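You operate a simulated robot arm through the tools that you are given. There is no shell and no other tool. Be economical: measure what you need, move in short steps, check, and stop when the job is done.

Carry out the task below with a simulated two-armed robot. There is one attempt and no reset: what you move stays moved.

## Task
Shut the drier door. Put the purple tin on the packing table away on the top of the grey cupboard. Take the pear jar with the latest date from the packing table and put it on the towel. Lift the box lid open. Do these in any order. Set down upright: purple tin, pear jar.

It is judged by the outcome, as a careful person would: the job done as asked, and still so three seconds after it is handed in. It fails if anything else is knocked over, pushed out of place, dropped, spilled or broken. Lids that push on must go on centred and level and be pressed home; caps that screw on are set level and turned clockwise until they are tight. Flat cloth is picked up by pressing the open fingertips on it (5 to 10 N) and closing them slowly along it; thin cloth reads only 2 to 8 mm in the jaws.

## Robot
Two 7-joint arms with two-finger parallel grippers on one trunk, on a base that drives. Base frame: it is fixed to the floor where the robot stands at the start and does not move with it; the origin is under the middle of the robot, x ahead of it, y to its left, z up. Lengths are in m, angles in rad, forces in N, time in s.
The left shoulder is at the start at [0.07, 0.134, 1.226], the right one opposite. With the tool pointing down near the work surface each hand reaches from about 0.1 to 0.64 m from the robot's upright axis, wherever it stands, measured 20 degrees to its own side. Places, roughly: box lid [-2.9, -2.5, 0.9]; drier door [0.5, 0.1, 0.9]; pear jar [1, -1.5, 1]; purple tin (6x6x8 cm) [0.9, -1.3, 0.9]; top of the grey cupboard (86x23 cm) [0.98, 1.36, 0.78]; towel [1.6, -1, 0.8]. Payload 1.57 kg a hand.
Tool frame (each hand has its own): the origin (TCP) lies between the finger pads and is the grasp point; the fingertips stand 0.03 m ahead of it; z points along the fingers, y is the line along which they close. The gripper opens to 0.08 m. The fingers are 0.017 m wide and 0.012 m thick; the gripper's body (0.04 by 0.082 m) begins 0.08 m behind the TCP.
Orientation is told as [roll, pitch, yaw] about the base's x, y, z axes, in that order, counted from this pose: with the fingers straight down and closing along the base's y, the tool's x points along the base's -x, its y along +y and its z along -z.

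## Interface
- The arms move only by the tool move_arm. It takes "left_deltas", "right_deltas" or both (then of equal length, played together; a hand with none holds still); each is a list of rows, each a list of 3 entries, a list of its own where there are three numbers: the shift along the tool's x, y, z in m, then the turn, a rotation vector about the tool's x, y, z in rad, then the gripper command, from -1 (fully open) to 1 (shut), values between in proportion. In form: [[[tx, ty, tz], [ax, ay, az], grip], ...]. A call has 1 to 8 rows; each row shifts and turns the commanded pose from where the row before left it, along the tool's axes as they then stand. Rows are played at 5 a second. More than 0.05 m and 0.15 rad between two rows, or a gripper value outside its range, and nothing of the call is played. A pose out of reach is approached as far as the arm can. The call stops where the force on the tool passes 40 N (or 10 N more than at its start, if that is more) or the arm is blocked; 0.2 s more then pass. The fingers move at their own pace (about 0.153 m/s each) and stop on an object; they squeeze with about 20 N. The grip force told is the motor's: it shows also when the fingers shut on nothing. Time passes only in rows, and 0.2 s behind the last, so rows that do not move let the fingers close. It gives the time, the measured TCP pose, the force on the tool (base axes), the opening and the grip force at its end, in the units of the frame above (readings bear some noise), with the torque about the TCP (base axes, N m) and any sound that the robot's microphone picked up.
- Cameras (640 x 400 px; columns grow to the right, rows downward): "scene" is now at [0.1284, 0.0276, 1.4418]; the picture's right is [0.34, -0.94, 0.00], its down [-0.65, -0.23, -0.73] and it looks along [0.68, 0.25, -0.69] (base axes); focal length 293 px, centre (320, 200). "left" rides on the left gripper at [0.072, 0.007, -0.122] in its tool frame; the picture's right is [-0.09, 1.00, 0.00], its down [-0.84, -0.08, -0.54] and it looks along [-0.54, -0.05, 0.84] (tool axes); focal length 238 px, centre (320, 200). "right" rides on the right gripper at [0.072, -0.007, -0.122] in its tool frame; the picture's right is [0.09, 1.00, 0.00], its down [-0.84, 0.08, -0.54] and it looks along [-0.54, 0.05, 0.84] (tool axes); focal length 238 px, centre (320, 200). There is no depth. A picture from a camera that has moved, and an enlarged one, comes with that camera's place and axes in the base frame and with its lens.
- snapshot(camera): a new picture of that camera. No time passes.
- slide_trunk(by): slides the trunk up (or, below 0, down) by that many m; the arms and the scene camera ride with it, the base frame stays. It gives what a move gives, with no picture.
- drive_base(legs): drives the robot by 1 to 6 legs, each [ahead, left, turn to the left] in m, m and rad, along the robot's own axes; the way and the turn of a leg run together, so that a leg with both is an arc; at most 1.5 m and 3.142 rad a leg. The arms and the cameras ride along, it lands a little off, and it stops where it bumps. It gives what a move gives.
- aim_head(pan, tilt): turns the head with the scene camera to pan (to the left, within 1.501 rad either way) and tilt (down, from -0.506 to 1.204), counted from straight ahead of the robot. It gives what a move gives.
- zoom(camera, box): a new picture of the part [left, top, right, bottom] of that camera's present view, enlarged. No time passes.
- close_job(): hands the job in; it is judged then, once.

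Go step by step. Nothing tells you exact positions but the pictures and the camera data: compare them with the known pose of the tool, close in by small moves and look again before you grip or let go. The budget is 165 turns and 130 pictures, counting those below and the enlarged ones. Unless the task says otherwise, let go and move clear before handing in.

The tools are called after "Emit:" by a JSON object that holds its "op" and its "data". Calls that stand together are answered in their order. move_arm: Moves the arms, as the interface text tells. Its arguments: {"type":"object","properties":{"left_deltas":{"type":"array","items":{"type":"array"}},"right_deltas":{"type":"array","items":{"type":"array"}}},"required":[]} The other tools are called the same way: slide_trunk (by) slides the trunk up or down; drive_base (legs) drives the base; aim_head (pan, tilt) turns the head that bears the scene camera; snapshot (camera) takes a picture; zoom (camera, box) takes an enlarged picture of a part of a camera's view; close_job () hands the job in.

At the start:

```text
time: 0.0
left_eef_pos: [0.3908, 0.2669, 1.1625]
left_tcp_rot: [0.001, -0.001, 0.001]
left_wrist_force: [0.0, 0.8, -0.2]
left_wrist_torque: [0.05, 0.0, 0.01]
left_finger_gap: 0.0801
left_grip_force: 0.0
right_eef_pos: [0.4358, -0.1148, 1.1321]
right_tcp_rot: [0.0, -0.002, -0.001]
right_wrist_force: [0.6, 0.4, -0.5]
right_wrist_torque: [0.01, 0.01, -0.01]
right_finger_gap: 0.0798
right_grip_force: 0.1
trunk travel left (down, up): [-0.8, 0.14]
robot x, y, heading: [0.0003, 0.0011, 0.001]
head pan, tilt: [0.346, 0.759]
```

scene: 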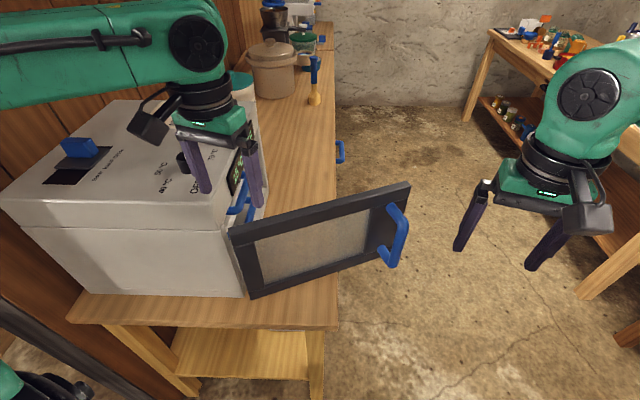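
right: 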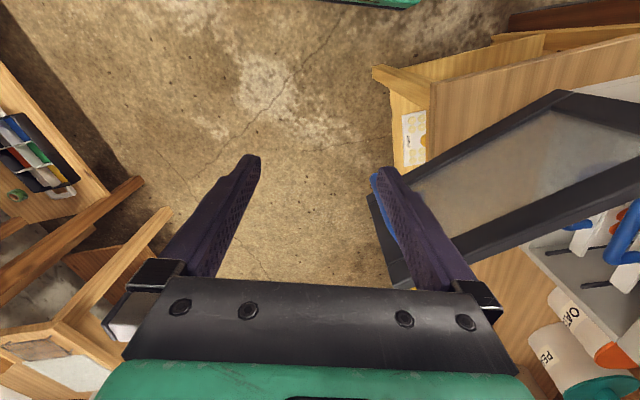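
left: 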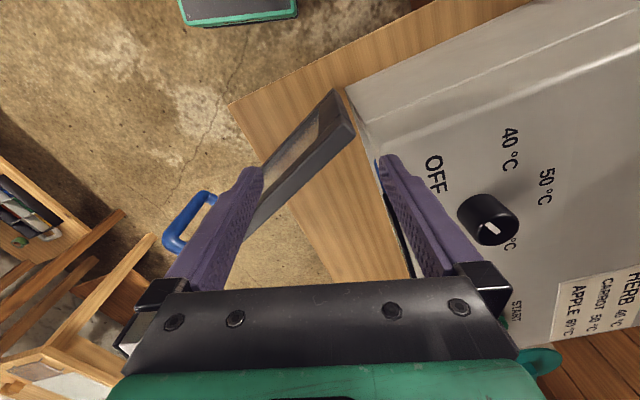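

I see the drier door standing open about 75°, hinged at its near end around (0.37, 0.28) with its free end near (0.55, 0.02). I'll bring the closed left fingers to the robot side of the door and move the right arm out of the way.

Emit:
{"op": "move_arm", "data": {"left_deltas": [[[0, -0.045, 0], [0, 0, 0], 1], [[0, -0.045, 0], [0, 0, 0], 1], [[0, -0.045, 0], [0, 0, 0], 1], [[0, -0.04, 0], [0, 0, 0], 1], [[0, 0, 0.04], [0, 0, 0], 1], [[0, 0, 0.04], [0, 0, 0], 1], [[0, 0, 0.04], [0, 0, 0], 1], [[0, 0, 0.04], [0, 0, 0], 1]], "right_deltas": [[[0, -0.045, 0], [0, 0, 0], -1], [[0, -0.045, 0], [0, 0, 0], -1], [[0, -0.045, 0], [0, 0, 0], -1], [[0, -0.045, 0], [0, 0, 0], -1], [[0, 0, 0], [0, 0, 0], -1], [[0, 0, 0], [0, 0, 0], -1], [[0, 0, 0], [0, 0, 0], -1], [[0, 0, 0], [0, 0, 0], -1]]}}

Emit:
{"op": "snapshot", "data": {"camera": "scene"}}

```text
time: 1.8
left_eef_pos: [0.393, 0.0932, 1.0008]
left_tcp_rot: [-0.002, 0.001, 0.001]
left_wrist_force: [0.9, -0.2, -0.2]
left_wrist_torque: [-0.01, -0.02, 0.04]
left_finger_gap: 0.0
left_grip_force: 19.9
right_eef_pos: [0.4367, -0.2944, 1.1313]
right_tcp_rot: [0.0, 0.001, 0.0]
right_wrist_force: [-0.5, 0.4, 0.4]
right_wrist_torque: [-0.04, 0.04, 0.05]
right_finger_gap: 0.0801
right_grip_force: 0.0
trunk travel left (down, up): [-0.8, 0.14]
robot x, y, heading: [-0.0008, 0.0036, -0.001]
head pan, tilt: [0.346, 0.759]
```

```text
126 pictures are left
camera scene: at [0.1298, 0.0283, 1.4417], right [0.34, -0.94, 0.0], down [-0.65, -0.23, -0.72], along [0.68, 0.25, -0.69], focal length 293 px, centre (320, 200)
```

scene: 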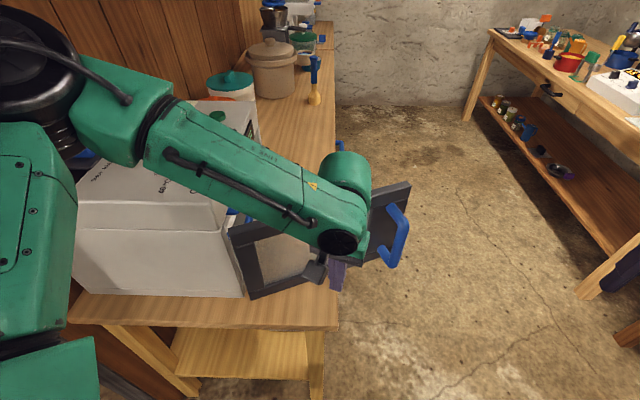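

The left fingers are on the robot side of the door. Now I push it along its closing arc.

Emit:
{"op": "move_arm", "data": {"left_deltas": [[[-0.033, 0.001, 0], [0, 0, 0], 1], [[-0.032, 0.001, 0], [0, 0, 0], 1], [[-0.032, 0.025, 0], [0, 0, 0], 1], [[-0.032, 0.026, 0], [0, 0, 0], 1], [[-0.018, 0.03, 0], [0, 0, 0], 1], [[-0.018, 0.031, 0], [0, 0, 0], 1], [[0, 0, 0], [0, 0, 0], 1]]}}

Emit:
{"op": "snapshot", "data": {"camera": "scene"}}

```text
time: 3.4
left_eef_pos: [0.5444, 0.215, 1.005]
left_tcp_rot: [0.001, -0.002, 0.001]
left_wrist_force: [0.1, -0.1, 0.8]
left_wrist_torque: [0.02, -0.02, 0.0]
left_finger_gap: 0.0
left_grip_force: 19.8
left hand out of reach, approached as far as the arm can: row 3, 4
right_eef_pos: [0.4345, -0.295, 1.1314]
right_tcp_rot: [0.0, 0.001, 0.0]
right_wrist_force: [-0.8, -0.2, 0.1]
right_wrist_torque: [0.0, 0.02, 0.01]
right_finger_gap: 0.0799
right_grip_force: 0.0
trunk travel left (down, up): [-0.8, 0.14]
robot x, y, heading: [0.0038, -0.0025, -0.002]
head pan, tilt: [0.346, 0.759]
```

```text
125 pictures are left
camera scene: at [0.1282, 0.0271, 1.4419], right [0.34, -0.94, 0.0], down [-0.65, -0.23, -0.73], along [0.68, 0.25, -0.69], focal length 293 px, centre (320, 200)
```

scene: 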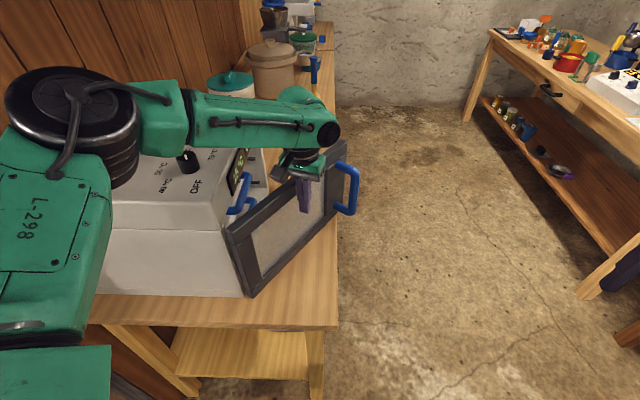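

The door is following, now about half way. I keep pushing, mostly to the left.

Emit:
{"op": "move_arm", "data": {"left_deltas": [[[-0.01, 0.03, 0], [0, 0, 0], 1], [[-0.006, 0.03, 0], [0, 0, 0], 1], [[-0.002, 0.03, 0], [0, 0, 0], 1], [[0, 0.03, 0], [0, 0, 0], 1], [[0, 0, 0], [0, 0, 0], 1]]}}

Emit:
{"op": "snapshot", "data": {"camera": "scene"}}

```text
time: 4.4
left_eef_pos: [0.5645, 0.3135, 1.0042]
left_tcp_rot: [-0.01, 0.003, -0.011]
left_wrist_force: [1.3, 0.0, -0.2]
left_wrist_torque: [0.02, 0.0, -0.03]
left_finger_gap: 0.0
left_grip_force: 20.5
left hand out of reach, approached as far as the arm can: row 1
right_eef_pos: [0.4333, -0.3001, 1.1308]
right_tcp_rot: [0.003, 0.0, -0.001]
right_wrist_force: [-0.4, -0.7, -0.3]
right_wrist_torque: [0.05, 0.01, -0.01]
right_finger_gap: 0.08
right_grip_force: 0.1
trunk travel left (down, up): [-0.8, 0.14]
robot x, y, heading: [0.0015, 0.0001, -0.002]
head pan, tilt: [0.346, 0.759]
stopped in row 4 (left hand): the force on the tool passed its limit (the readings are from after the stop); the commanded pose is now the measured one
```

```text
124 pictures are left
camera scene: at [0.1278, 0.0222, 1.442], right [0.34, -0.94, 0.0], down [-0.65, -0.23, -0.73], along [0.68, 0.25, -0.69], focal length 293 px, centre (320, 200)
```

scene: 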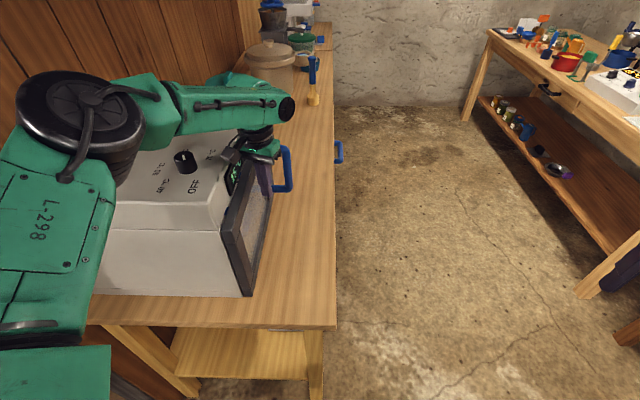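

The push ended with a force stop, so the door may be shut. I zoom in to check the gap.

Emit:
{"op": "zoom", "data": {"camera": "scene", "box": [180, 110, 340, 310]}}

Emit:
{"op": "snapshot", "data": {"camera": "left"}}

```text
2.00 times, centred on (260, 210) of scene
camera zoom: at [0.1278, 0.0222, 1.442], right [0.34, -0.94, 0.0], down [-0.65, -0.23, -0.73], along [0.68, 0.25, -0.69], focal length 585 px, centre (440, 180)
```

zoom: 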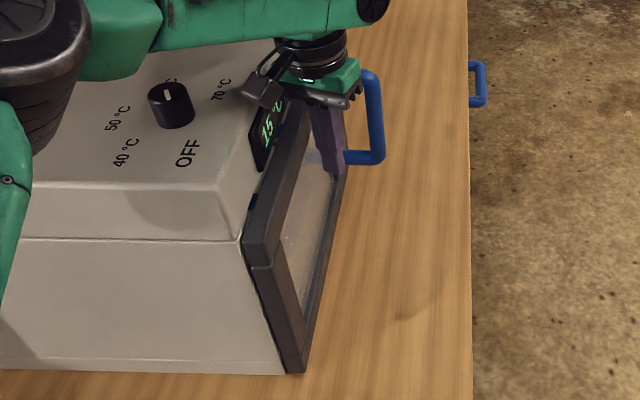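

```text
122 pictures are left
camera left: at [0.493, 0.3216, 1.1266], right [0.1, 0.99, -0.01], down [0.84, -0.08, 0.54], along [0.54, -0.06, -0.84], focal length 238 px, centre (320, 200)
```

left: 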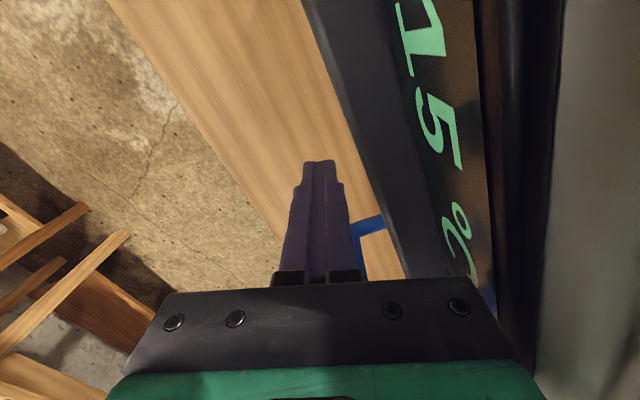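

The gripper body may have touched the door's top rim before the door was fully home. I back off a bit to view the gap.

Emit:
{"op": "move_arm", "data": {"left_deltas": [[[0.01, -0.04, 0], [0, 0, 0], 1], [[0.01, -0.04, -0.02], [0, 0, 0], 1], [[0.02, -0.03, -0.04], [0, 0, 0], 1], [[0.02, 0, -0.04], [0, 0, 0], 1]]}}

Emit:
{"op": "zoom", "data": {"camera": "scene", "box": [180, 110, 340, 310]}}

Emit:
{"op": "snapshot", "data": {"camera": "left"}}

```text
refused: row 3 steps farther than a row can; nothing moved
```

```text
2.00 times, centred on (260, 210) of scene
camera zoom: at [0.1278, 0.0222, 1.442], right [0.34, -0.94, 0.0], down [-0.65, -0.23, -0.73], along [0.68, 0.25, -0.69], focal length 585 px, centre (440, 180)
```

zoom: 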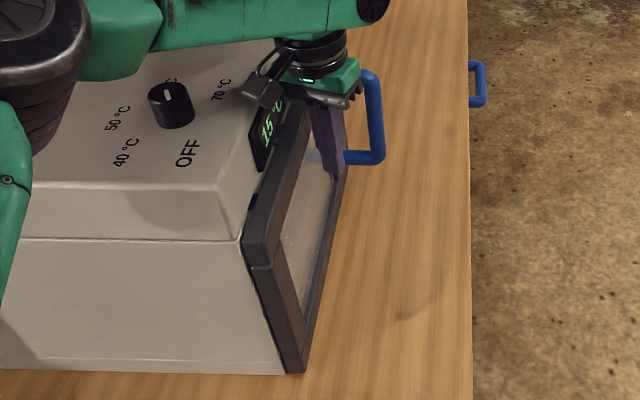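

```text
120 pictures are left
camera left: at [0.493, 0.3216, 1.1266], right [0.1, 0.99, -0.01], down [0.84, -0.08, 0.54], along [0.54, -0.06, -0.84], focal length 238 px, centre (320, 200)
```

left: 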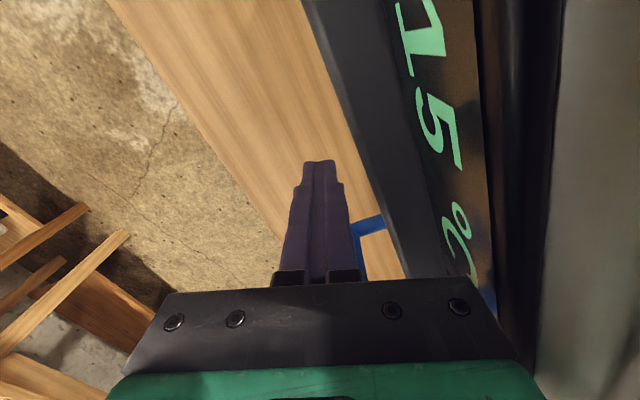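

The move was refused because one row was too long, so I resend it with smaller steps.

Emit:
{"op": "move_arm", "data": {"left_deltas": [[[0.01, -0.04, 0], [0, 0, 0], 1], [[0.01, -0.04, -0.02], [0, 0, 0], 1], [[0.02, -0.02, -0.03], [0, 0, 0], 1], [[0.02, 0, -0.04], [0, 0, 0], 1], [[0.02, 0, -0.04], [0, 0, 0], 1]]}}

Emit:
{"op": "zoom", "data": {"camera": "scene", "box": [180, 110, 340, 310]}}

Emit:
{"op": "snapshot", "data": {"camera": "left"}}

```text
time: 5.6
left_eef_pos: [0.482, 0.219, 1.1391]
left_tcp_rot: [-0.011, 0.002, -0.01]
left_wrist_force: [0.5, -0.2, -0.9]
left_wrist_torque: [0.03, 0.02, 0.0]
left_finger_gap: 0.0001
left_grip_force: 19.9
right_eef_pos: [0.4318, -0.2964, 1.1323]
right_tcp_rot: [0.001, -0.003, -0.003]
right_wrist_force: [1.1, -1.0, 0.5]
right_wrist_torque: [0.02, -0.01, -0.02]
right_finger_gap: 0.0802
right_grip_force: 0.1
trunk travel left (down, up): [-0.8, 0.14]
robot x, y, heading: [-0.0004, -0.0035, -0.005]
head pan, tilt: [0.346, 0.759]
```

```text
2.00 times, centred on (260, 210) of scene
camera zoom: at [0.1264, 0.026, 1.442], right [0.34, -0.94, 0.0], down [-0.65, -0.23, -0.73], along [0.68, 0.25, -0.69], focal length 585 px, centre (440, 180)
```

zoom: 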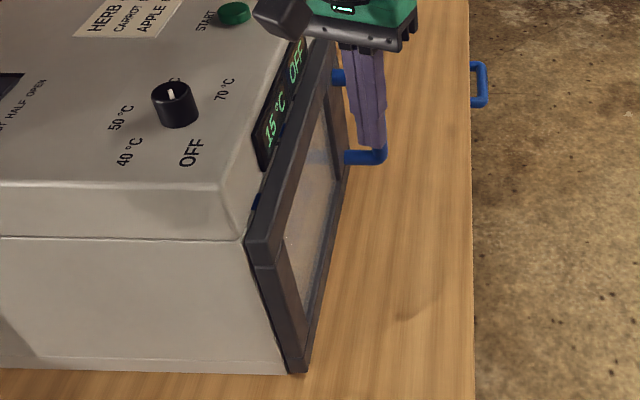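

```text
118 pictures are left
camera left: at [0.4103, 0.2271, 1.2588], right [0.1, 0.99, -0.01], down [0.84, -0.08, 0.54], along [0.54, -0.07, -0.84], focal length 238 px, centre (320, 200)
```

left: 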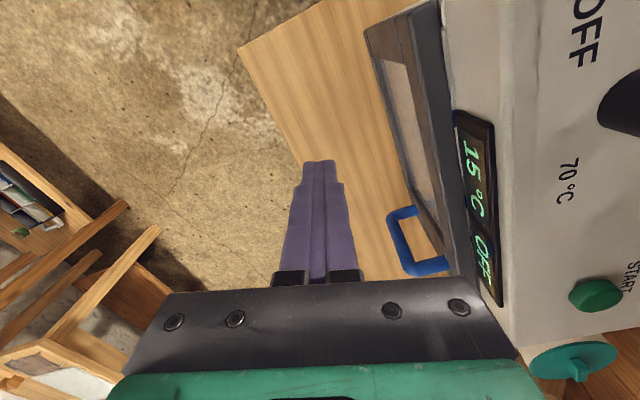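

I zoom the left camera on the seam between the door and the drier.

Emit:
{"op": "zoom", "data": {"camera": "left", "box": [380, 0, 540, 300]}}

```text
1.33 times, centred on (460, 150) of left
camera zoom: at [0.4103, 0.2271, 1.2588], right [0.1, 0.99, -0.01], down [0.84, -0.08, 0.54], along [0.54, -0.07, -0.84], focal length 318 px, centre (133, 267)
```

zoom: 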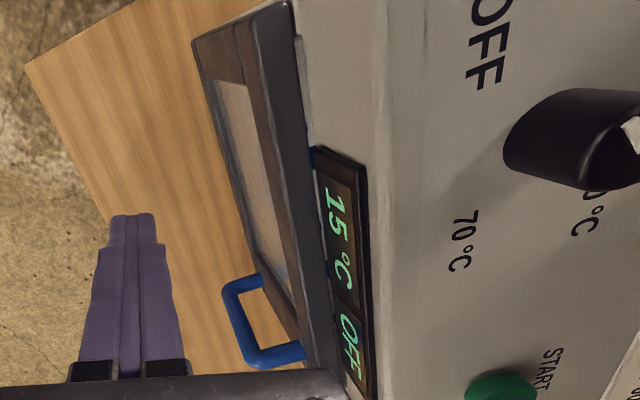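

The door looks nearly or fully closed. I raise the left hand above the seam to look straight down into it.

Emit:
{"op": "move_arm", "data": {"left_deltas": [[[0, 0, -0.05], [0, 0, 0], 1], [[0, 0, -0.05], [0, 0, 0], 1], [[0, 0, -0.05], [0, 0, 0], 1], [[0, 0.05, 0], [0, 0, 0], 1], [[0, 0.05, 0], [0, 0, 0], 1], [[0, 0.03, 0], [0, 0, 0], 1]]}}

Emit:
{"op": "snapshot", "data": {"camera": "left"}}

```text
time: 7.0
left_eef_pos: [0.4852, 0.3512, 1.2833]
left_tcp_rot: [-0.013, 0.003, -0.012]
left_wrist_force: [-0.6, 0.0, -0.4]
left_wrist_torque: [0.04, 0.02, -0.03]
left_finger_gap: 0.0
left_grip_force: 20.0
right_eef_pos: [0.435, -0.2953, 1.1321]
right_tcp_rot: [0.0, 0.0, -0.001]
right_wrist_force: [-0.1, 0.1, 0.5]
right_wrist_torque: [0.01, 0.0, 0.02]
right_finger_gap: 0.0799
right_grip_force: 0.1
trunk travel left (down, up): [-0.8, 0.14]
robot x, y, heading: [-0.0024, -0.0008, -0.0]
head pan, tilt: [0.346, 0.759]
```

```text
116 pictures are left
camera left: at [0.4148, 0.3606, 1.4048], right [0.1, 0.99, -0.01], down [0.84, -0.08, 0.54], along [0.54, -0.07, -0.84], focal length 238 px, centre (320, 200)
```

left: 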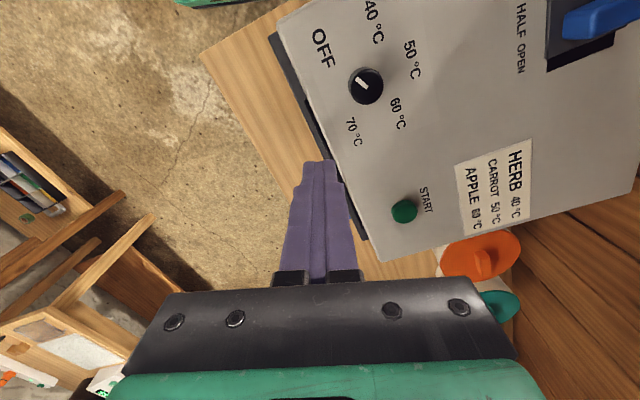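

Emit:
{"op": "zoom", "data": {"camera": "left", "box": [250, 20, 410, 260]}}

```text
1.67 times, centred on (330, 140) of left
camera zoom: at [0.4148, 0.3606, 1.4048], right [0.1, 0.99, -0.01], down [0.84, -0.08, 0.54], along [0.54, -0.07, -0.84], focal length 397 px, centre (303, 300)
```

zoom: 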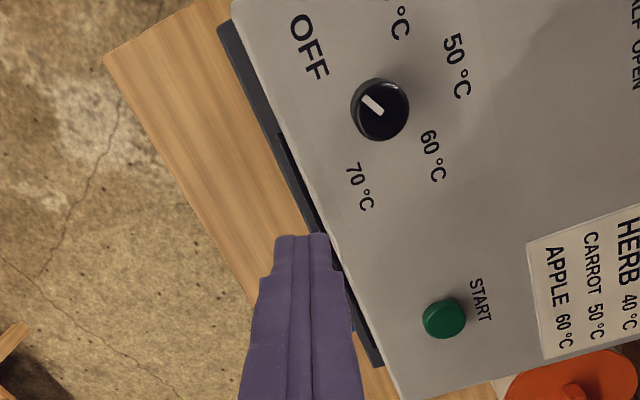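

The door edge now runs parallel to the drier face and flush, so the door is shut. Next I look to the right at the packing table.

Emit:
{"op": "aim_head", "data": {"pan": -0.9, "tilt": 0.5}}

Emit:
{"op": "snapshot", "data": {"camera": "scene"}}

```text
time: 8.4
left_eef_pos: [0.4853, 0.351, 1.2845]
left_tcp_rot: [-0.015, 0.002, -0.011]
left_wrist_force: [0.0, 0.0, -1.0]
left_wrist_torque: [0.03, 0.05, -0.03]
left_finger_gap: 0.0001
left_grip_force: 19.7
right_eef_pos: [0.434, -0.2962, 1.1324]
right_tcp_rot: [0.001, 0.002, -0.001]
right_wrist_force: [0.5, 0.1, -0.7]
right_wrist_torque: [-0.02, -0.01, -0.02]
right_finger_gap: 0.0798
right_grip_force: 0.0
trunk travel left (down, up): [-0.8, 0.14]
robot x, y, heading: [-0.002, -0.001, -0.002]
head pan, tilt: [-0.901, 0.499]
```

```text
114 pictures are left
camera scene: at [0.1073, -0.0721, 1.4645], right [-0.78, -0.62, 0.0], down [-0.3, 0.38, -0.88], along [0.54, -0.69, -0.48], focal length 293 px, centre (320, 200)
```

scene: 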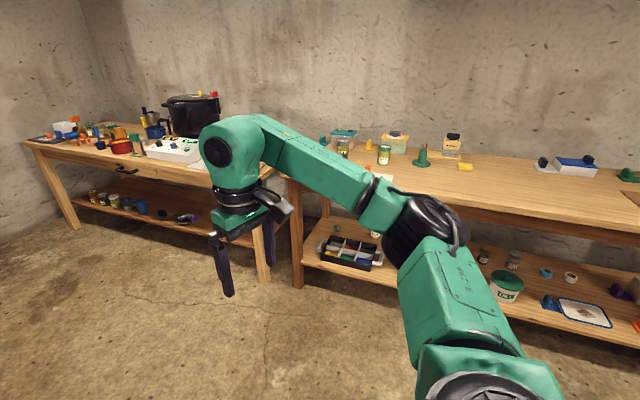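

The packing table is the right one; its front edge runs roughly from (1.13, -1.1) towards (-0.26, -1.5). I raise the right hand, turn to face the table and drive partway towards the tin.

Emit:
{"op": "move_arm", "data": {"right_deltas": [[[0, 0, -0.05], [0, 0, 0], -1], [[0, 0, -0.05], [0, 0, 0], -1], [[0, 0, -0.04], [0, 0, 0], -1]], "left_deltas": [[[0.03, 0, 0], [0, 0, 0], -1], [[0.03, 0, 0], [0, 0, 0], -1], [[0.03, 0, 0], [0, 0, 0], -1]]}}

Emit:
{"op": "drive_base", "data": {"legs": [[0, 0, -1.27], [0.65, 0.5, 0]]}}

Emit:
{"op": "aim_head", "data": {"pan": 0, "tilt": 0.65}}

Emit:
{"op": "snapshot", "data": {"camera": "scene"}}

```text
time: 9.2
left_eef_pos: [0.3938, 0.3517, 1.2847]
left_tcp_rot: [-0.015, 0.002, -0.011]
left_wrist_force: [0.6, -0.1, 0.0]
left_wrist_torque: [0.01, -0.01, -0.01]
left_finger_gap: 0.0799
left_grip_force: 0.3
right_eef_pos: [0.4315, -0.2975, 1.2735]
right_tcp_rot: [0.0, -0.002, -0.001]
right_wrist_force: [-0.2, 0.4, -0.6]
right_wrist_torque: [-0.04, -0.01, 0.0]
right_finger_gap: 0.0801
right_grip_force: 0.1
trunk travel left (down, up): [-0.8, 0.14]
robot x, y, heading: [0.0004, -0.0009, -0.001]
head pan, tilt: [-0.901, 0.499]
```

```text
time: 16.8
left_eef_pos: [1.1411, -0.7322, 1.2843]
left_tcp_rot: [-0.014, 0.003, -1.258]
left_wrist_force: [0.5, 0.6, 0.7]
left_wrist_torque: [-0.03, -0.02, 0.01]
left_finger_gap: 0.08
left_grip_force: 0.1
right_eef_pos: [0.5365, -0.976, 1.2708]
right_tcp_rot: [0.001, -0.001, -1.248]
right_wrist_force: [-0.1, -0.4, 0.3]
right_wrist_torque: [0.01, 0.01, -0.01]
right_finger_gap: 0.08
right_grip_force: 0.1
trunk travel left (down, up): [-0.8, 0.14]
robot x, y, heading: [0.6837, -0.4754, -1.25]
head pan, tilt: [-0.901, 0.499]
```

```text
time: 18.0
left_eef_pos: [1.1418, -0.7335, 1.2835]
left_tcp_rot: [-0.015, 0.003, -1.259]
left_wrist_force: [-0.8, -0.5, 0.5]
left_wrist_torque: [0.0, 0.01, -0.02]
left_finger_gap: 0.0798
left_grip_force: 0.0
right_eef_pos: [0.5376, -0.9769, 1.2713]
right_tcp_rot: [0.0, 0.0, -1.249]
right_wrist_force: [0.5, -0.9, 0.5]
right_wrist_torque: [0.01, 0.0, 0.01]
right_finger_gap: 0.0801
right_grip_force: 0.1
trunk travel left (down, up): [-0.8, 0.14]
robot x, y, heading: [0.6851, -0.471, -1.249]
head pan, tilt: [0.0, 0.649]
```

```text
113 pictures are left
camera scene: at [0.7275, -0.6009, 1.4511], right [-0.95, -0.31, 0.0], down [-0.19, 0.57, -0.8], along [0.25, -0.76, -0.6], focal length 293 px, centre (320, 200)
```

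scene: 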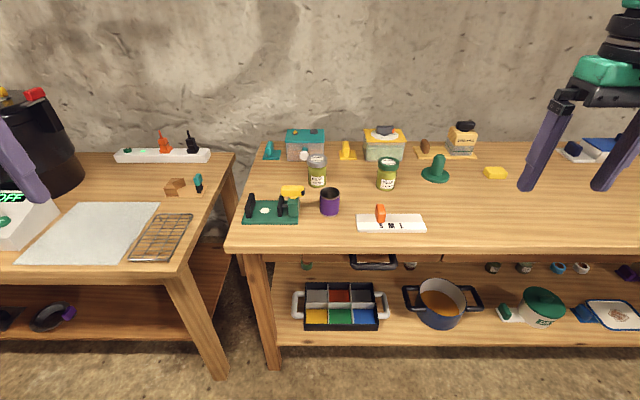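

The purple tin is at about column 330, with two jars behind it, and the white towel on the left table. I zoom in to read the dates.

Emit:
{"op": "zoom", "data": {"camera": "scene", "box": [230, 115, 430, 240]}}

Emit:
{"op": "zoom", "data": {"camera": "scene", "box": [300, 145, 404, 210]}}

Emit:
{"op": "zoom", "data": {"camera": "scene", "box": [400, 100, 560, 200]}}

```text
3.20 times, centred on (330, 178) of scene
camera zoom: at [0.7275, -0.6009, 1.4511], right [-0.95, -0.31, 0.0], down [-0.19, 0.57, -0.8], along [0.25, -0.76, -0.6], focal length 937 px, centre (288, 272)
```

zoom: 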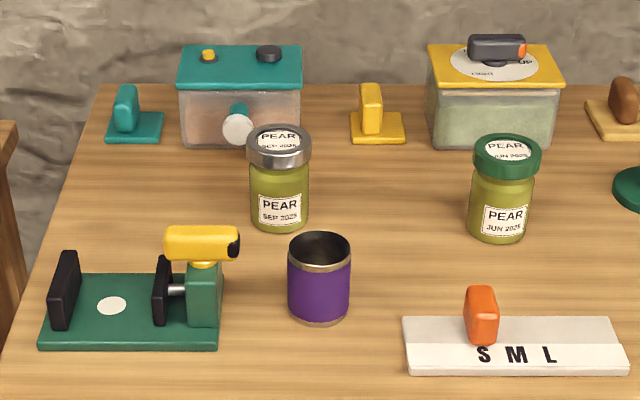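

```text
6.15 times, centred on (352, 178) of scene
camera zoom: at [0.7275, -0.6009, 1.4511], right [-0.95, -0.31, 0.0], down [-0.19, 0.57, -0.8], along [0.25, -0.76, -0.6], focal length 1801 px, centre (123, 338)
```

zoom: 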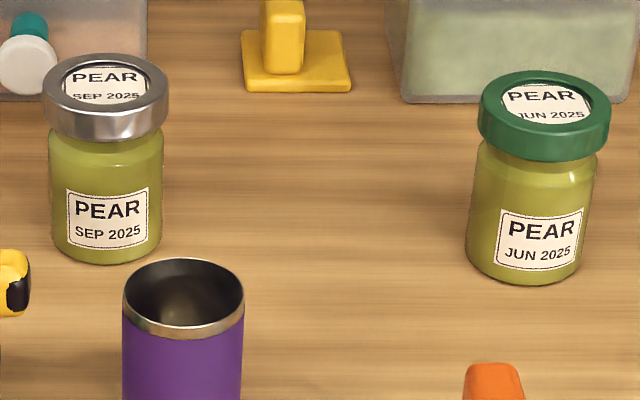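

```text
4.00 times, centred on (480, 150) of scene
camera zoom: at [0.7275, -0.6009, 1.4511], right [-0.95, -0.31, 0.0], down [-0.19, 0.57, -0.8], along [0.25, -0.76, -0.6], focal length 1171 px, centre (-320, 400)
```

zoom: 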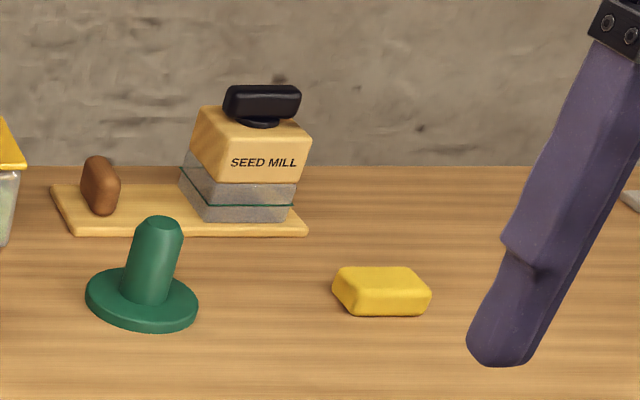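

Two pear jars: SEP 2025 (silver lid, the later) and JUN 2025 (green lid). I drive close to the table with the SEP jar on the left hand's side, check the clearance below, and look for other jars.

Emit:
{"op": "drive_base", "data": {"legs": [[0.33, -0.15, 0]]}}

Emit:
{"op": "snapshot", "data": {"camera": "scene"}}

Emit:
{"op": "aim_head", "data": {"pan": 0, "tilt": 1.2}}

Emit:
{"op": "snapshot", "data": {"camera": "scene"}}

Emit:
{"op": "snapshot", "data": {"camera": "left"}}

```text
time: 20.3
left_eef_pos: [1.1031, -1.0895, 1.2839]
left_tcp_rot: [-0.013, 0.001, -1.256]
left_wrist_force: [-0.6, -0.1, 0.6]
left_wrist_torque: [-0.03, 0.0, 0.01]
left_finger_gap: 0.0801
left_grip_force: 0.0
right_eef_pos: [0.4994, -1.3339, 1.273]
right_tcp_rot: [-0.001, 0.001, -1.246]
right_wrist_force: [0.3, -0.4, 0.2]
right_wrist_torque: [-0.02, 0.03, 0.0]
right_finger_gap: 0.08
right_grip_force: 0.0
trunk travel left (down, up): [-0.8, 0.14]
robot x, y, heading: [0.6431, -0.8273, -1.252]
head pan, tilt: [0.0, 0.649]
```

```text
109 pictures are left
camera scene: at [0.6879, -0.957, 1.4514], right [-0.95, -0.32, 0.0], down [-0.19, 0.57, -0.8], along [0.25, -0.76, -0.6], focal length 293 px, centre (320, 200)
```

scene: 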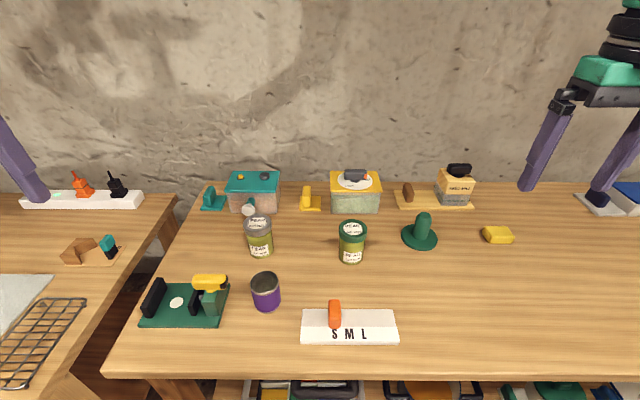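

```text
time: 21.3
left_eef_pos: [1.1025, -1.0921, 1.2836]
left_tcp_rot: [-0.016, 0.004, -1.258]
left_wrist_force: [0.4, -1.1, 0.4]
left_wrist_torque: [0.02, -0.03, 0.0]
left_finger_gap: 0.08
left_grip_force: 0.0
right_eef_pos: [0.4982, -1.3346, 1.2715]
right_tcp_rot: [0.001, 0.0, -1.245]
right_wrist_force: [0.2, 0.1, -0.4]
right_wrist_torque: [0.0, -0.01, -0.02]
right_finger_gap: 0.08
right_grip_force: 0.1
trunk travel left (down, up): [-0.8, 0.14]
robot x, y, heading: [0.6442, -0.8256, -1.25]
head pan, tilt: [0.0, 1.201]
```

```text
108 pictures are left
camera scene: at [0.6778, -0.9304, 1.4108], right [-0.95, -0.32, 0.0], down [-0.3, 0.88, -0.36], along [0.12, -0.34, -0.93], focal length 293 px, centre (320, 200)
```

scene: 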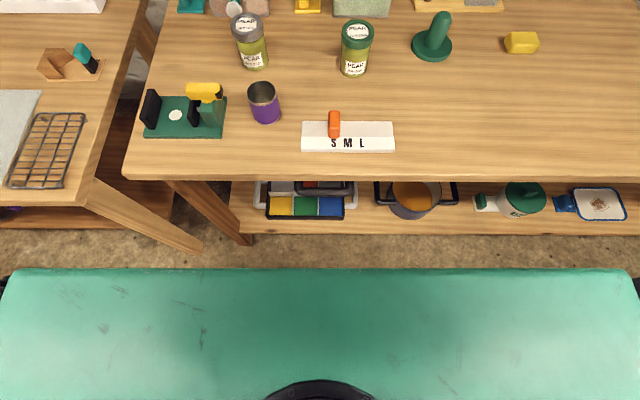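

```text
107 pictures are left
camera left: at [1.0886, -1.0208, 1.4048], right [0.98, 0.22, -0.01], down [0.19, -0.82, 0.54], along [0.11, -0.53, -0.84], focal length 238 px, centre (320, 200)
```

left: 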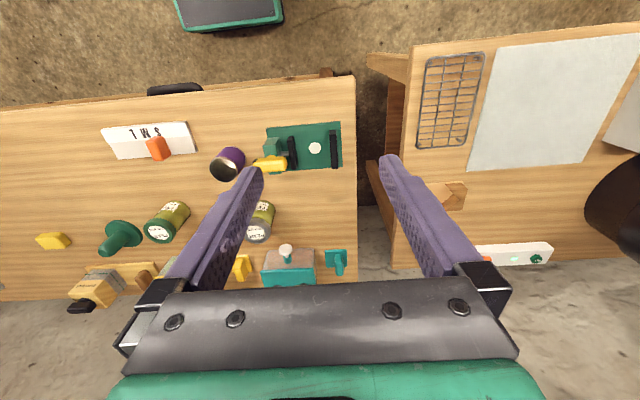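

Only the two pear jars are there; the SEP jar centre is about (1.02, -1.44) with its lid top at z≈0.95. There is room to go about 8 cm closer to the table, after which I'll hover the left hand over the jar.

Emit:
{"op": "drive_base", "data": {"legs": [[0.08, 0, 0]]}}

Emit:
{"op": "snapshot", "data": {"camera": "left"}}

```text
time: 22.3
left_eef_pos: [1.1269, -1.1587, 1.2878]
left_tcp_rot: [-0.014, -0.002, -1.254]
left_wrist_force: [-0.5, 0.7, 0.5]
left_wrist_torque: [-0.02, -0.03, -0.01]
left_finger_gap: 0.0798
left_grip_force: 0.2
right_eef_pos: [0.5228, -1.4031, 1.2737]
right_tcp_rot: [0.0, -0.006, -1.245]
right_wrist_force: [1.0, 0.5, 0.4]
right_wrist_torque: [-0.07, -0.02, 0.0]
right_finger_gap: 0.08
right_grip_force: 0.0
trunk travel left (down, up): [-0.8, 0.14]
robot x, y, heading: [0.6672, -0.9008, -1.25]
head pan, tilt: [0.0, 1.201]
```

```text
106 pictures are left
camera left: at [1.1112, -1.087, 1.4069], right [0.98, 0.22, -0.01], down [0.19, -0.82, 0.55], along [0.11, -0.53, -0.84], focal length 238 px, centre (320, 200)
```

left: 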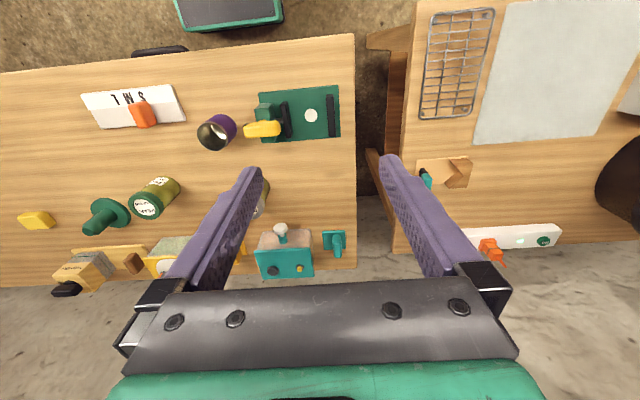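

I move the left hand towards above the SEP jar, staying about 12 cm over it.

Emit:
{"op": "move_arm", "data": {"left_deltas": [[[-0.03, -0.035, 0], [0, 0, 0], -1], [[-0.03, -0.035, 0], [0, 0, 0], -1], [[-0.03, -0.035, 0], [0, 0, 0], -1], [[-0.03, -0.035, 0], [0, 0, 0], -1], [[-0.03, -0.035, 0], [0, 0, 0], -1], [[-0.025, -0.011, 0.04], [0, 0, 0], -1], [[-0.025, 0, 0.04], [0, 0, 0], -1], [[0, 0, 0.04], [0, 0, 0], -1]]}}

Emit:
{"op": "snapshot", "data": {"camera": "left"}}

Emit:
{"op": "snapshot", "data": {"camera": "scene"}}

```text
time: 24.1
left_eef_pos: [1.0209, -1.3517, 1.1377]
left_tcp_rot: [-0.014, 0.001, -1.254]
left_wrist_force: [-0.4, -1.4, -0.9]
left_wrist_torque: [0.02, 0.0, 0.01]
left_finger_gap: 0.0801
left_grip_force: 0.1
left hand out of reach, approached as far as the arm can: row 4, 5, 6, 7
right_eef_pos: [0.5244, -1.4085, 1.2719]
right_tcp_rot: [0.0, -0.001, -1.248]
right_wrist_force: [-0.1, 0.3, 0.1]
right_wrist_torque: [-0.02, 0.03, 0.03]
right_finger_gap: 0.0801
right_grip_force: 0.0
trunk travel left (down, up): [-0.8, 0.14]
robot x, y, heading: [0.6732, -0.9015, -1.245]
head pan, tilt: [0.0, 1.201]
```

```text
105 pictures are left
camera left: at [1.007, -1.2809, 1.2587], right [0.98, 0.22, -0.01], down [0.19, -0.82, 0.54], along [0.11, -0.53, -0.84], focal length 238 px, centre (320, 200)
```

left: 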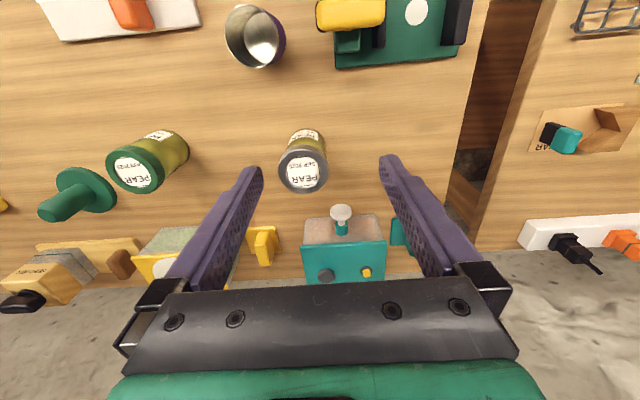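

```text
104 pictures are left
camera scene: at [0.7024, -1.0027, 1.411], right [-0.95, -0.32, 0.0], down [-0.3, 0.88, -0.36], along [0.12, -0.34, -0.93], focal length 293 px, centre (320, 200)
```

scene: 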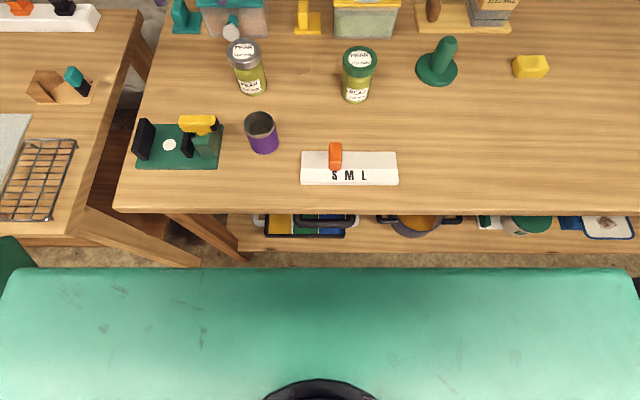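

The jar shows between the fingers ahead, around (1.015, -1.43). I lower the hand to just above lid height, where reach is better, and then edge forward.

Emit:
{"op": "move_arm", "data": {"left_deltas": [[[0, 0, 0.04], [0, 0, 0], -1], [[0, 0, 0.04], [0, 0, 0], -1], [[0, 0, 0.025], [0, 0, 0], -1], [[-0.025, -0.01, 0], [0, 0, 0], -1], [[-0.025, -0.01, 0], [0, 0, 0], -1], [[-0.02, -0.005, 0], [0, 0, 0], -1]]}}

Emit:
{"op": "snapshot", "data": {"camera": "left"}}

```text
time: 25.5
left_eef_pos: [1.0234, -1.3592, 1.0421]
left_tcp_rot: [-0.014, 0.001, -1.255]
left_wrist_force: [-0.1, 0.5, -0.1]
left_wrist_torque: [-0.03, -0.02, 0.03]
left_finger_gap: 0.0801
left_grip_force: 0.0
left hand out of reach, approached as far as the arm can: row 4, 5, 6
right_eef_pos: [0.5233, -1.4095, 1.272]
right_tcp_rot: [0.001, 0.002, -1.248]
right_wrist_force: [0.0, -0.1, 0.1]
right_wrist_torque: [0.02, 0.03, -0.02]
right_finger_gap: 0.08
right_grip_force: 0.0
trunk travel left (down, up): [-0.8, 0.14]
robot x, y, heading: [0.6664, -0.9021, -1.252]
head pan, tilt: [0.0, 1.201]
```

```text
103 pictures are left
camera left: at [1.0086, -1.2884, 1.1626], right [0.97, 0.22, -0.01], down [0.19, -0.82, 0.54], along [0.11, -0.53, -0.84], focal length 238 px, centre (320, 200)
```

left: 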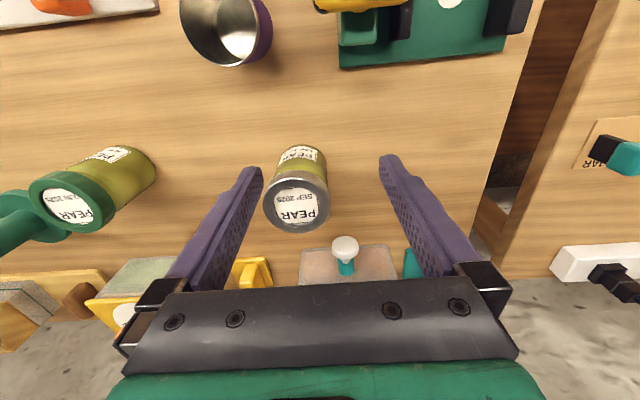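

The forward reach in this posture is used up. Turning the robot 0.25 rad to the right puts the jar further to the left arm's side, where reach was better earlier, so I raise the hand a little first and then turn.

Emit:
{"op": "move_arm", "data": {"left_deltas": [[[0.02, 0, -0.04], [0, 0, 0], -1], [[0, 0, -0.02], [0, 0, 0], -1]]}}

Emit:
{"op": "drive_base", "data": {"legs": [[0, 0, -0.25]]}}

Emit:
{"op": "snapshot", "data": {"camera": "left"}}

```text
time: 26.1
left_eef_pos: [1.0178, -1.3404, 1.1044]
left_tcp_rot: [-0.015, 0.002, -1.255]
left_wrist_force: [-0.4, 0.4, 0.3]
left_wrist_torque: [-0.02, 0.0, 0.0]
left_finger_gap: 0.0799
left_grip_force: 0.1
right_eef_pos: [0.5237, -1.4081, 1.2721]
right_tcp_rot: [0.001, 0.0, -1.245]
right_wrist_force: [0.3, 0.2, -0.8]
right_wrist_torque: [-0.01, 0.01, 0.01]
right_finger_gap: 0.0799
right_grip_force: 0.1
trunk travel left (down, up): [-0.8, 0.14]
robot x, y, heading: [0.6677, -0.9051, -1.247]
head pan, tilt: [0.0, 1.201]
```

```text
time: 27.4
left_eef_pos: [0.901, -1.4145, 1.1032]
left_tcp_rot: [-0.014, 0.003, -1.504]
left_wrist_force: [0.1, 0.2, -0.3]
left_wrist_torque: [0.0, 0.02, -0.03]
left_finger_gap: 0.0801
left_grip_force: 0.0
right_eef_pos: [0.4045, -1.3585, 1.272]
right_tcp_rot: [-0.001, 0.001, -1.493]
right_wrist_force: [0.4, 0.7, 0.3]
right_wrist_torque: [-0.02, -0.05, 0.01]
right_finger_gap: 0.0799
right_grip_force: 0.0
trunk travel left (down, up): [-0.8, 0.14]
robot x, y, heading: [0.6704, -0.9004, -1.493]
head pan, tilt: [0.0, 1.201]
```

```text
102 pictures are left
camera left: at [0.9044, -1.3421, 1.2238], right [1.0, -0.03, -0.01], down [-0.01, -0.84, 0.54], along [-0.03, -0.54, -0.84], focal length 238 px, centre (320, 200)
```

left: 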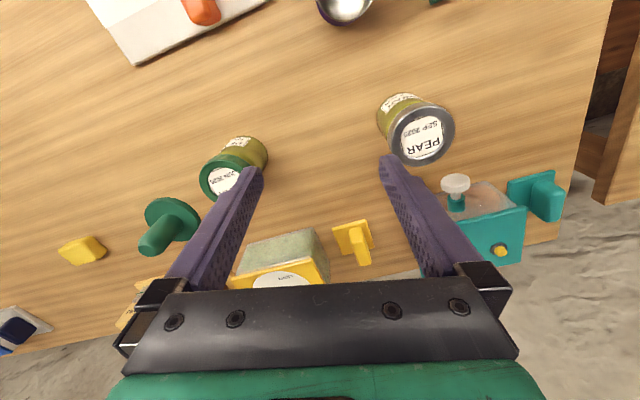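

The turn helped, and the jar measures at (1.015, -1.433). I shift the hand 11 cm to its left and 2.6 cm forward over it.

Emit:
{"op": "move_arm", "data": {"left_deltas": [[[0, 0.04, 0], [0, 0, 0], -1], [[0, 0.04, 0], [0, 0, 0], -1], [[-0.01, 0.032, 0], [0, 0, 0], -1], [[-0.016, 0, 0.03], [0, 0, 0], -1], [[0, 0, 0.02], [0, 0, 0], -1]]}}

Emit:
{"op": "snapshot", "data": {"camera": "left"}}

```text
time: 28.6
left_eef_pos: [1.011, -1.4324, 1.0511]
left_tcp_rot: [-0.015, 0.002, -1.505]
left_wrist_force: [0.9, -0.2, 0.2]
left_wrist_torque: [0.01, 0.03, -0.02]
left_finger_gap: 0.08
left_grip_force: 0.1
right_eef_pos: [0.405, -1.3579, 1.2727]
right_tcp_rot: [0.0, 0.0, -1.494]
right_wrist_force: [0.4, -0.1, -0.3]
right_wrist_torque: [0.01, -0.01, 0.03]
right_finger_gap: 0.08
right_grip_force: 0.1
trunk travel left (down, up): [-0.8, 0.14]
robot x, y, heading: [0.667, -0.9005, -1.494]
head pan, tilt: [0.0, 1.201]
```

```text
101 pictures are left
camera left: at [1.016, -1.3596, 1.1722], right [1.0, -0.03, -0.01], down [-0.01, -0.84, 0.54], along [-0.03, -0.54, -0.84], focal length 238 px, centre (320, 200)
```

left: 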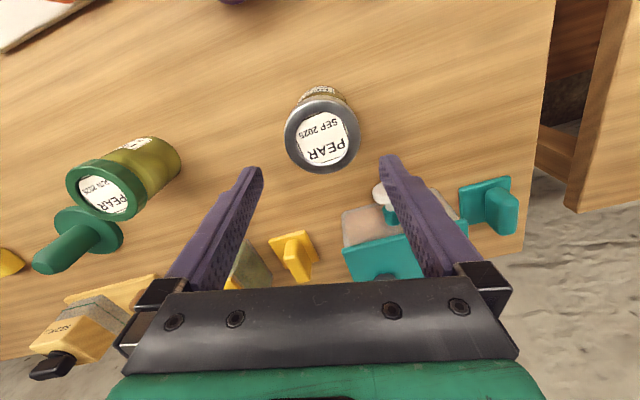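

The lid is nearly centred between the fingers; a 3 mm shift left is needed. I descend until the tips are level with the lid top and check.

Emit:
{"op": "move_arm", "data": {"left_deltas": [[[0, 0.003, 0.03], [0, 0, 0], -1], [[0, 0, 0.03], [0, 0, 0], -1], [[0, 0, 0.008], [0, 0, 0], -1]]}}

Emit:
{"op": "snapshot", "data": {"camera": "left"}}

```text
time: 29.4
left_eef_pos: [1.0127, -1.4315, 0.9847]
left_tcp_rot: [-0.014, 0.001, -1.504]
left_wrist_force: [0.4, -0.6, 0.0]
left_wrist_torque: [0.04, 0.03, 0.01]
left_finger_gap: 0.0799
left_grip_force: 0.1
right_eef_pos: [0.4042, -1.3587, 1.2709]
right_tcp_rot: [0.0, -0.003, -1.493]
right_wrist_force: [-0.4, -0.3, -0.2]
right_wrist_torque: [-0.02, -0.02, 0.06]
right_finger_gap: 0.0801
right_grip_force: 0.1
trunk travel left (down, up): [-0.8, 0.14]
robot x, y, heading: [0.6713, -0.8993, -1.495]
head pan, tilt: [0.0, 1.201]
```

```text
100 pictures are left
camera left: at [1.0163, -1.3587, 1.1051], right [1.0, -0.03, -0.01], down [-0.01, -0.84, 0.54], along [-0.03, -0.54, -0.84], focal length 238 px, centre (320, 200)
```

left: 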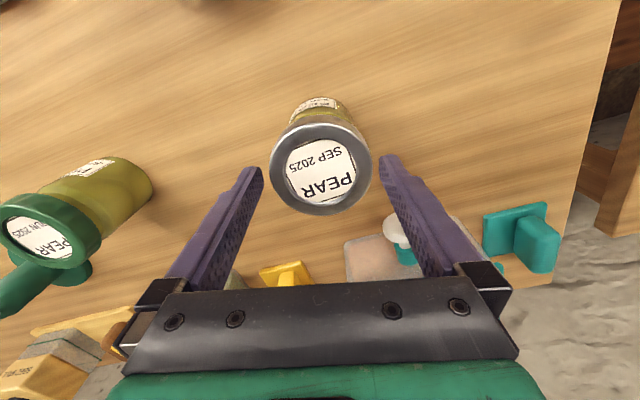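

Centred within a couple of millimetres. I lower 4.5 cm so the pads sit on the lid and upper body.

Emit:
{"op": "move_arm", "data": {"left_deltas": [[[0, 0, 0.02], [0, 0, 0], -1], [[0, 0, 0.015], [0, 0, 0], -1], [[0, 0, 0.01], [0, 0, 0], -1]]}}

Emit:
{"op": "snapshot", "data": {"camera": "left"}}

```text
time: 30.2
left_eef_pos: [1.0137, -1.4193, 0.9444]
left_tcp_rot: [-0.013, 0.0, -1.503]
left_wrist_force: [0.4, 0.1, -0.3]
left_wrist_torque: [0.0, 0.0, 0.0]
left_finger_gap: 0.08
left_grip_force: 0.0
left hand out of reach, approached as far as the arm can: row 2, 3
right_eef_pos: [0.4044, -1.3594, 1.2711]
right_tcp_rot: [-0.001, -0.002, -1.495]
right_wrist_force: [0.0, 0.1, 0.0]
right_wrist_torque: [0.0, 0.01, 0.03]
right_finger_gap: 0.0798
right_grip_force: 0.0
trunk travel left (down, up): [-0.8, 0.14]
robot x, y, heading: [0.6696, -0.9057, -1.495]
head pan, tilt: [0.0, 1.201]
```

```text
99 pictures are left
camera left: at [1.0167, -1.3468, 1.0649], right [1.0, -0.03, -0.01], down [-0.01, -0.84, 0.54], along [-0.03, -0.54, -0.84], focal length 238 px, centre (320, 200)
```

left: 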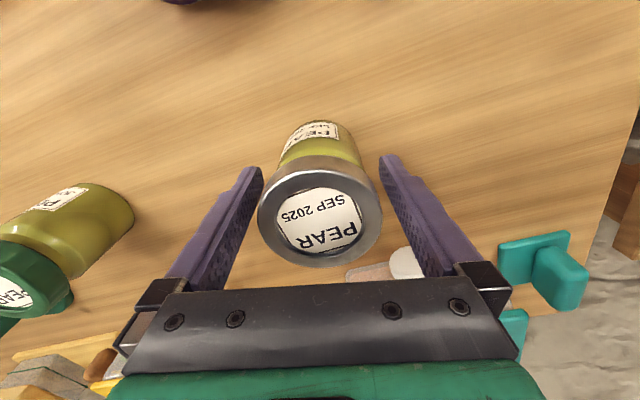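

I'm 12 mm short in reach at this height because the shoulder is high. I raise the hand 10 cm, centre it over the jar, and let the trunk carry it down instead.

Emit:
{"op": "move_arm", "data": {"left_deltas": [[[0, 0, -0.04], [0, 0, 0], -1], [[0, 0, -0.04], [0, 0, 0], -1], [[-0.013, -0.001, -0.02], [0, 0, 0], -1], [[0, 0, 0], [0, 0, 0], -1]]}}

Emit:
{"op": "slide_trunk", "data": {"by": -0.06}}

Emit:
{"op": "snapshot", "data": {"camera": "left"}}

```text
time: 31.2
left_eef_pos: [1.0153, -1.4334, 1.0443]
left_tcp_rot: [-0.013, 0.001, -1.504]
left_wrist_force: [0.6, 0.0, -0.4]
left_wrist_torque: [0.02, -0.01, 0.0]
left_finger_gap: 0.08
left_grip_force: 0.0
right_eef_pos: [0.4041, -1.3584, 1.2717]
right_tcp_rot: [-0.001, 0.001, -1.494]
right_wrist_force: [-0.1, 0.2, 0.7]
right_wrist_torque: [-0.02, -0.01, 0.01]
right_finger_gap: 0.08
right_grip_force: 0.0
trunk travel left (down, up): [-0.8, 0.14]
robot x, y, heading: [0.6657, -0.9063, -1.497]
head pan, tilt: [0.0, 1.201]
```

```text
time: 32.2
left_eef_pos: [1.0158, -1.4328, 0.9837]
left_tcp_rot: [-0.015, 0.0, -1.503]
left_wrist_force: [0.0, -0.1, -0.4]
left_wrist_torque: [-0.01, -0.01, -0.02]
left_finger_gap: 0.08
left_grip_force: 0.1
right_eef_pos: [0.4037, -1.3583, 1.2122]
right_tcp_rot: [0.0, -0.001, -1.493]
right_wrist_force: [1.0, -0.8, -0.2]
right_wrist_torque: [0.0, -0.01, 0.01]
right_finger_gap: 0.0802
right_grip_force: 0.0
trunk travel left (down, up): [-0.74, 0.2]
robot x, y, heading: [0.6696, -0.9053, -1.497]
head pan, tilt: [0.0, 1.201]
```

```text
98 pictures are left
camera left: at [1.0188, -1.3613, 1.1043], right [1.0, -0.03, -0.01], down [-0.01, -0.84, 0.54], along [-0.03, -0.54, -0.84], focal length 238 px, centre (320, 200)
```

left: 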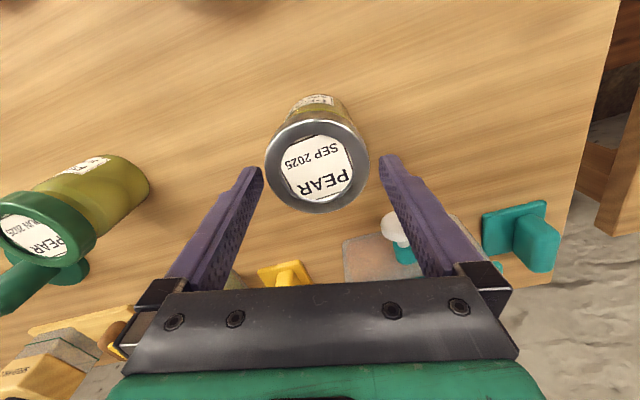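

I shift 3 mm right, then slide the trunk down 4.3 cm around the lid.

Emit:
{"op": "move_arm", "data": {"left_deltas": [[[0.001, -0.003, 0], [0, 0, 0], -1]]}}

Emit:
{"op": "slide_trunk", "data": {"by": -0.043}}

Emit:
{"op": "snapshot", "data": {"camera": "left"}}

```text
time: 32.6
left_eef_pos: [1.011, -1.4332, 0.9831]
left_tcp_rot: [-0.013, 0.002, -1.505]
left_wrist_force: [0.3, -0.3, -0.2]
left_wrist_torque: [0.0, 0.0, 0.0]
left_finger_gap: 0.0801
left_grip_force: 0.0
right_eef_pos: [0.4045, -1.3592, 1.2119]
right_tcp_rot: [-0.001, 0.001, -1.493]
right_wrist_force: [-1.0, 0.0, 0.5]
right_wrist_torque: [0.03, -0.01, 0.0]
right_finger_gap: 0.0799
right_grip_force: 0.1
trunk travel left (down, up): [-0.74, 0.2]
robot x, y, heading: [0.6694, -0.9066, -1.494]
head pan, tilt: [0.0, 1.201]
```

```text
time: 33.4
left_eef_pos: [1.0116, -1.4324, 0.9406]
left_tcp_rot: [-0.015, 0.002, -1.505]
left_wrist_force: [-0.3, 0.1, -0.1]
left_wrist_torque: [0.03, 0.02, 0.0]
left_finger_gap: 0.0799
left_grip_force: 0.0
right_eef_pos: [0.4044, -1.3578, 1.1685]
right_tcp_rot: [-0.001, -0.002, -1.493]
right_wrist_force: [0.0, 0.9, 0.0]
right_wrist_torque: [0.0, -0.02, 0.01]
right_finger_gap: 0.08
right_grip_force: 0.1
trunk travel left (down, up): [-0.697, 0.243]
robot x, y, heading: [0.669, -0.9022, -1.498]
head pan, tilt: [0.0, 1.201]
```

```text
97 pictures are left
camera left: at [1.0157, -1.3596, 1.0616], right [1.0, -0.03, -0.01], down [-0.01, -0.84, 0.54], along [-0.03, -0.54, -0.84], focal length 238 px, centre (320, 200)
```

left: 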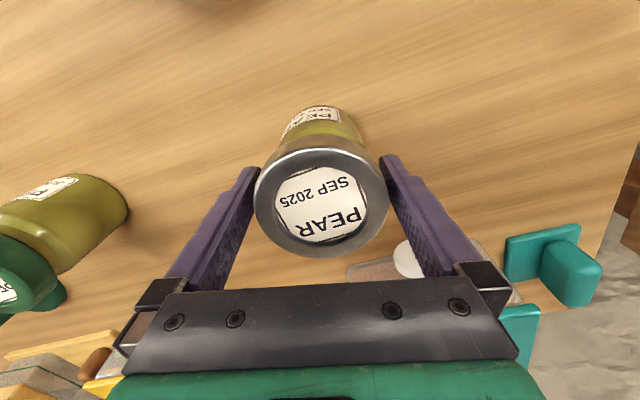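

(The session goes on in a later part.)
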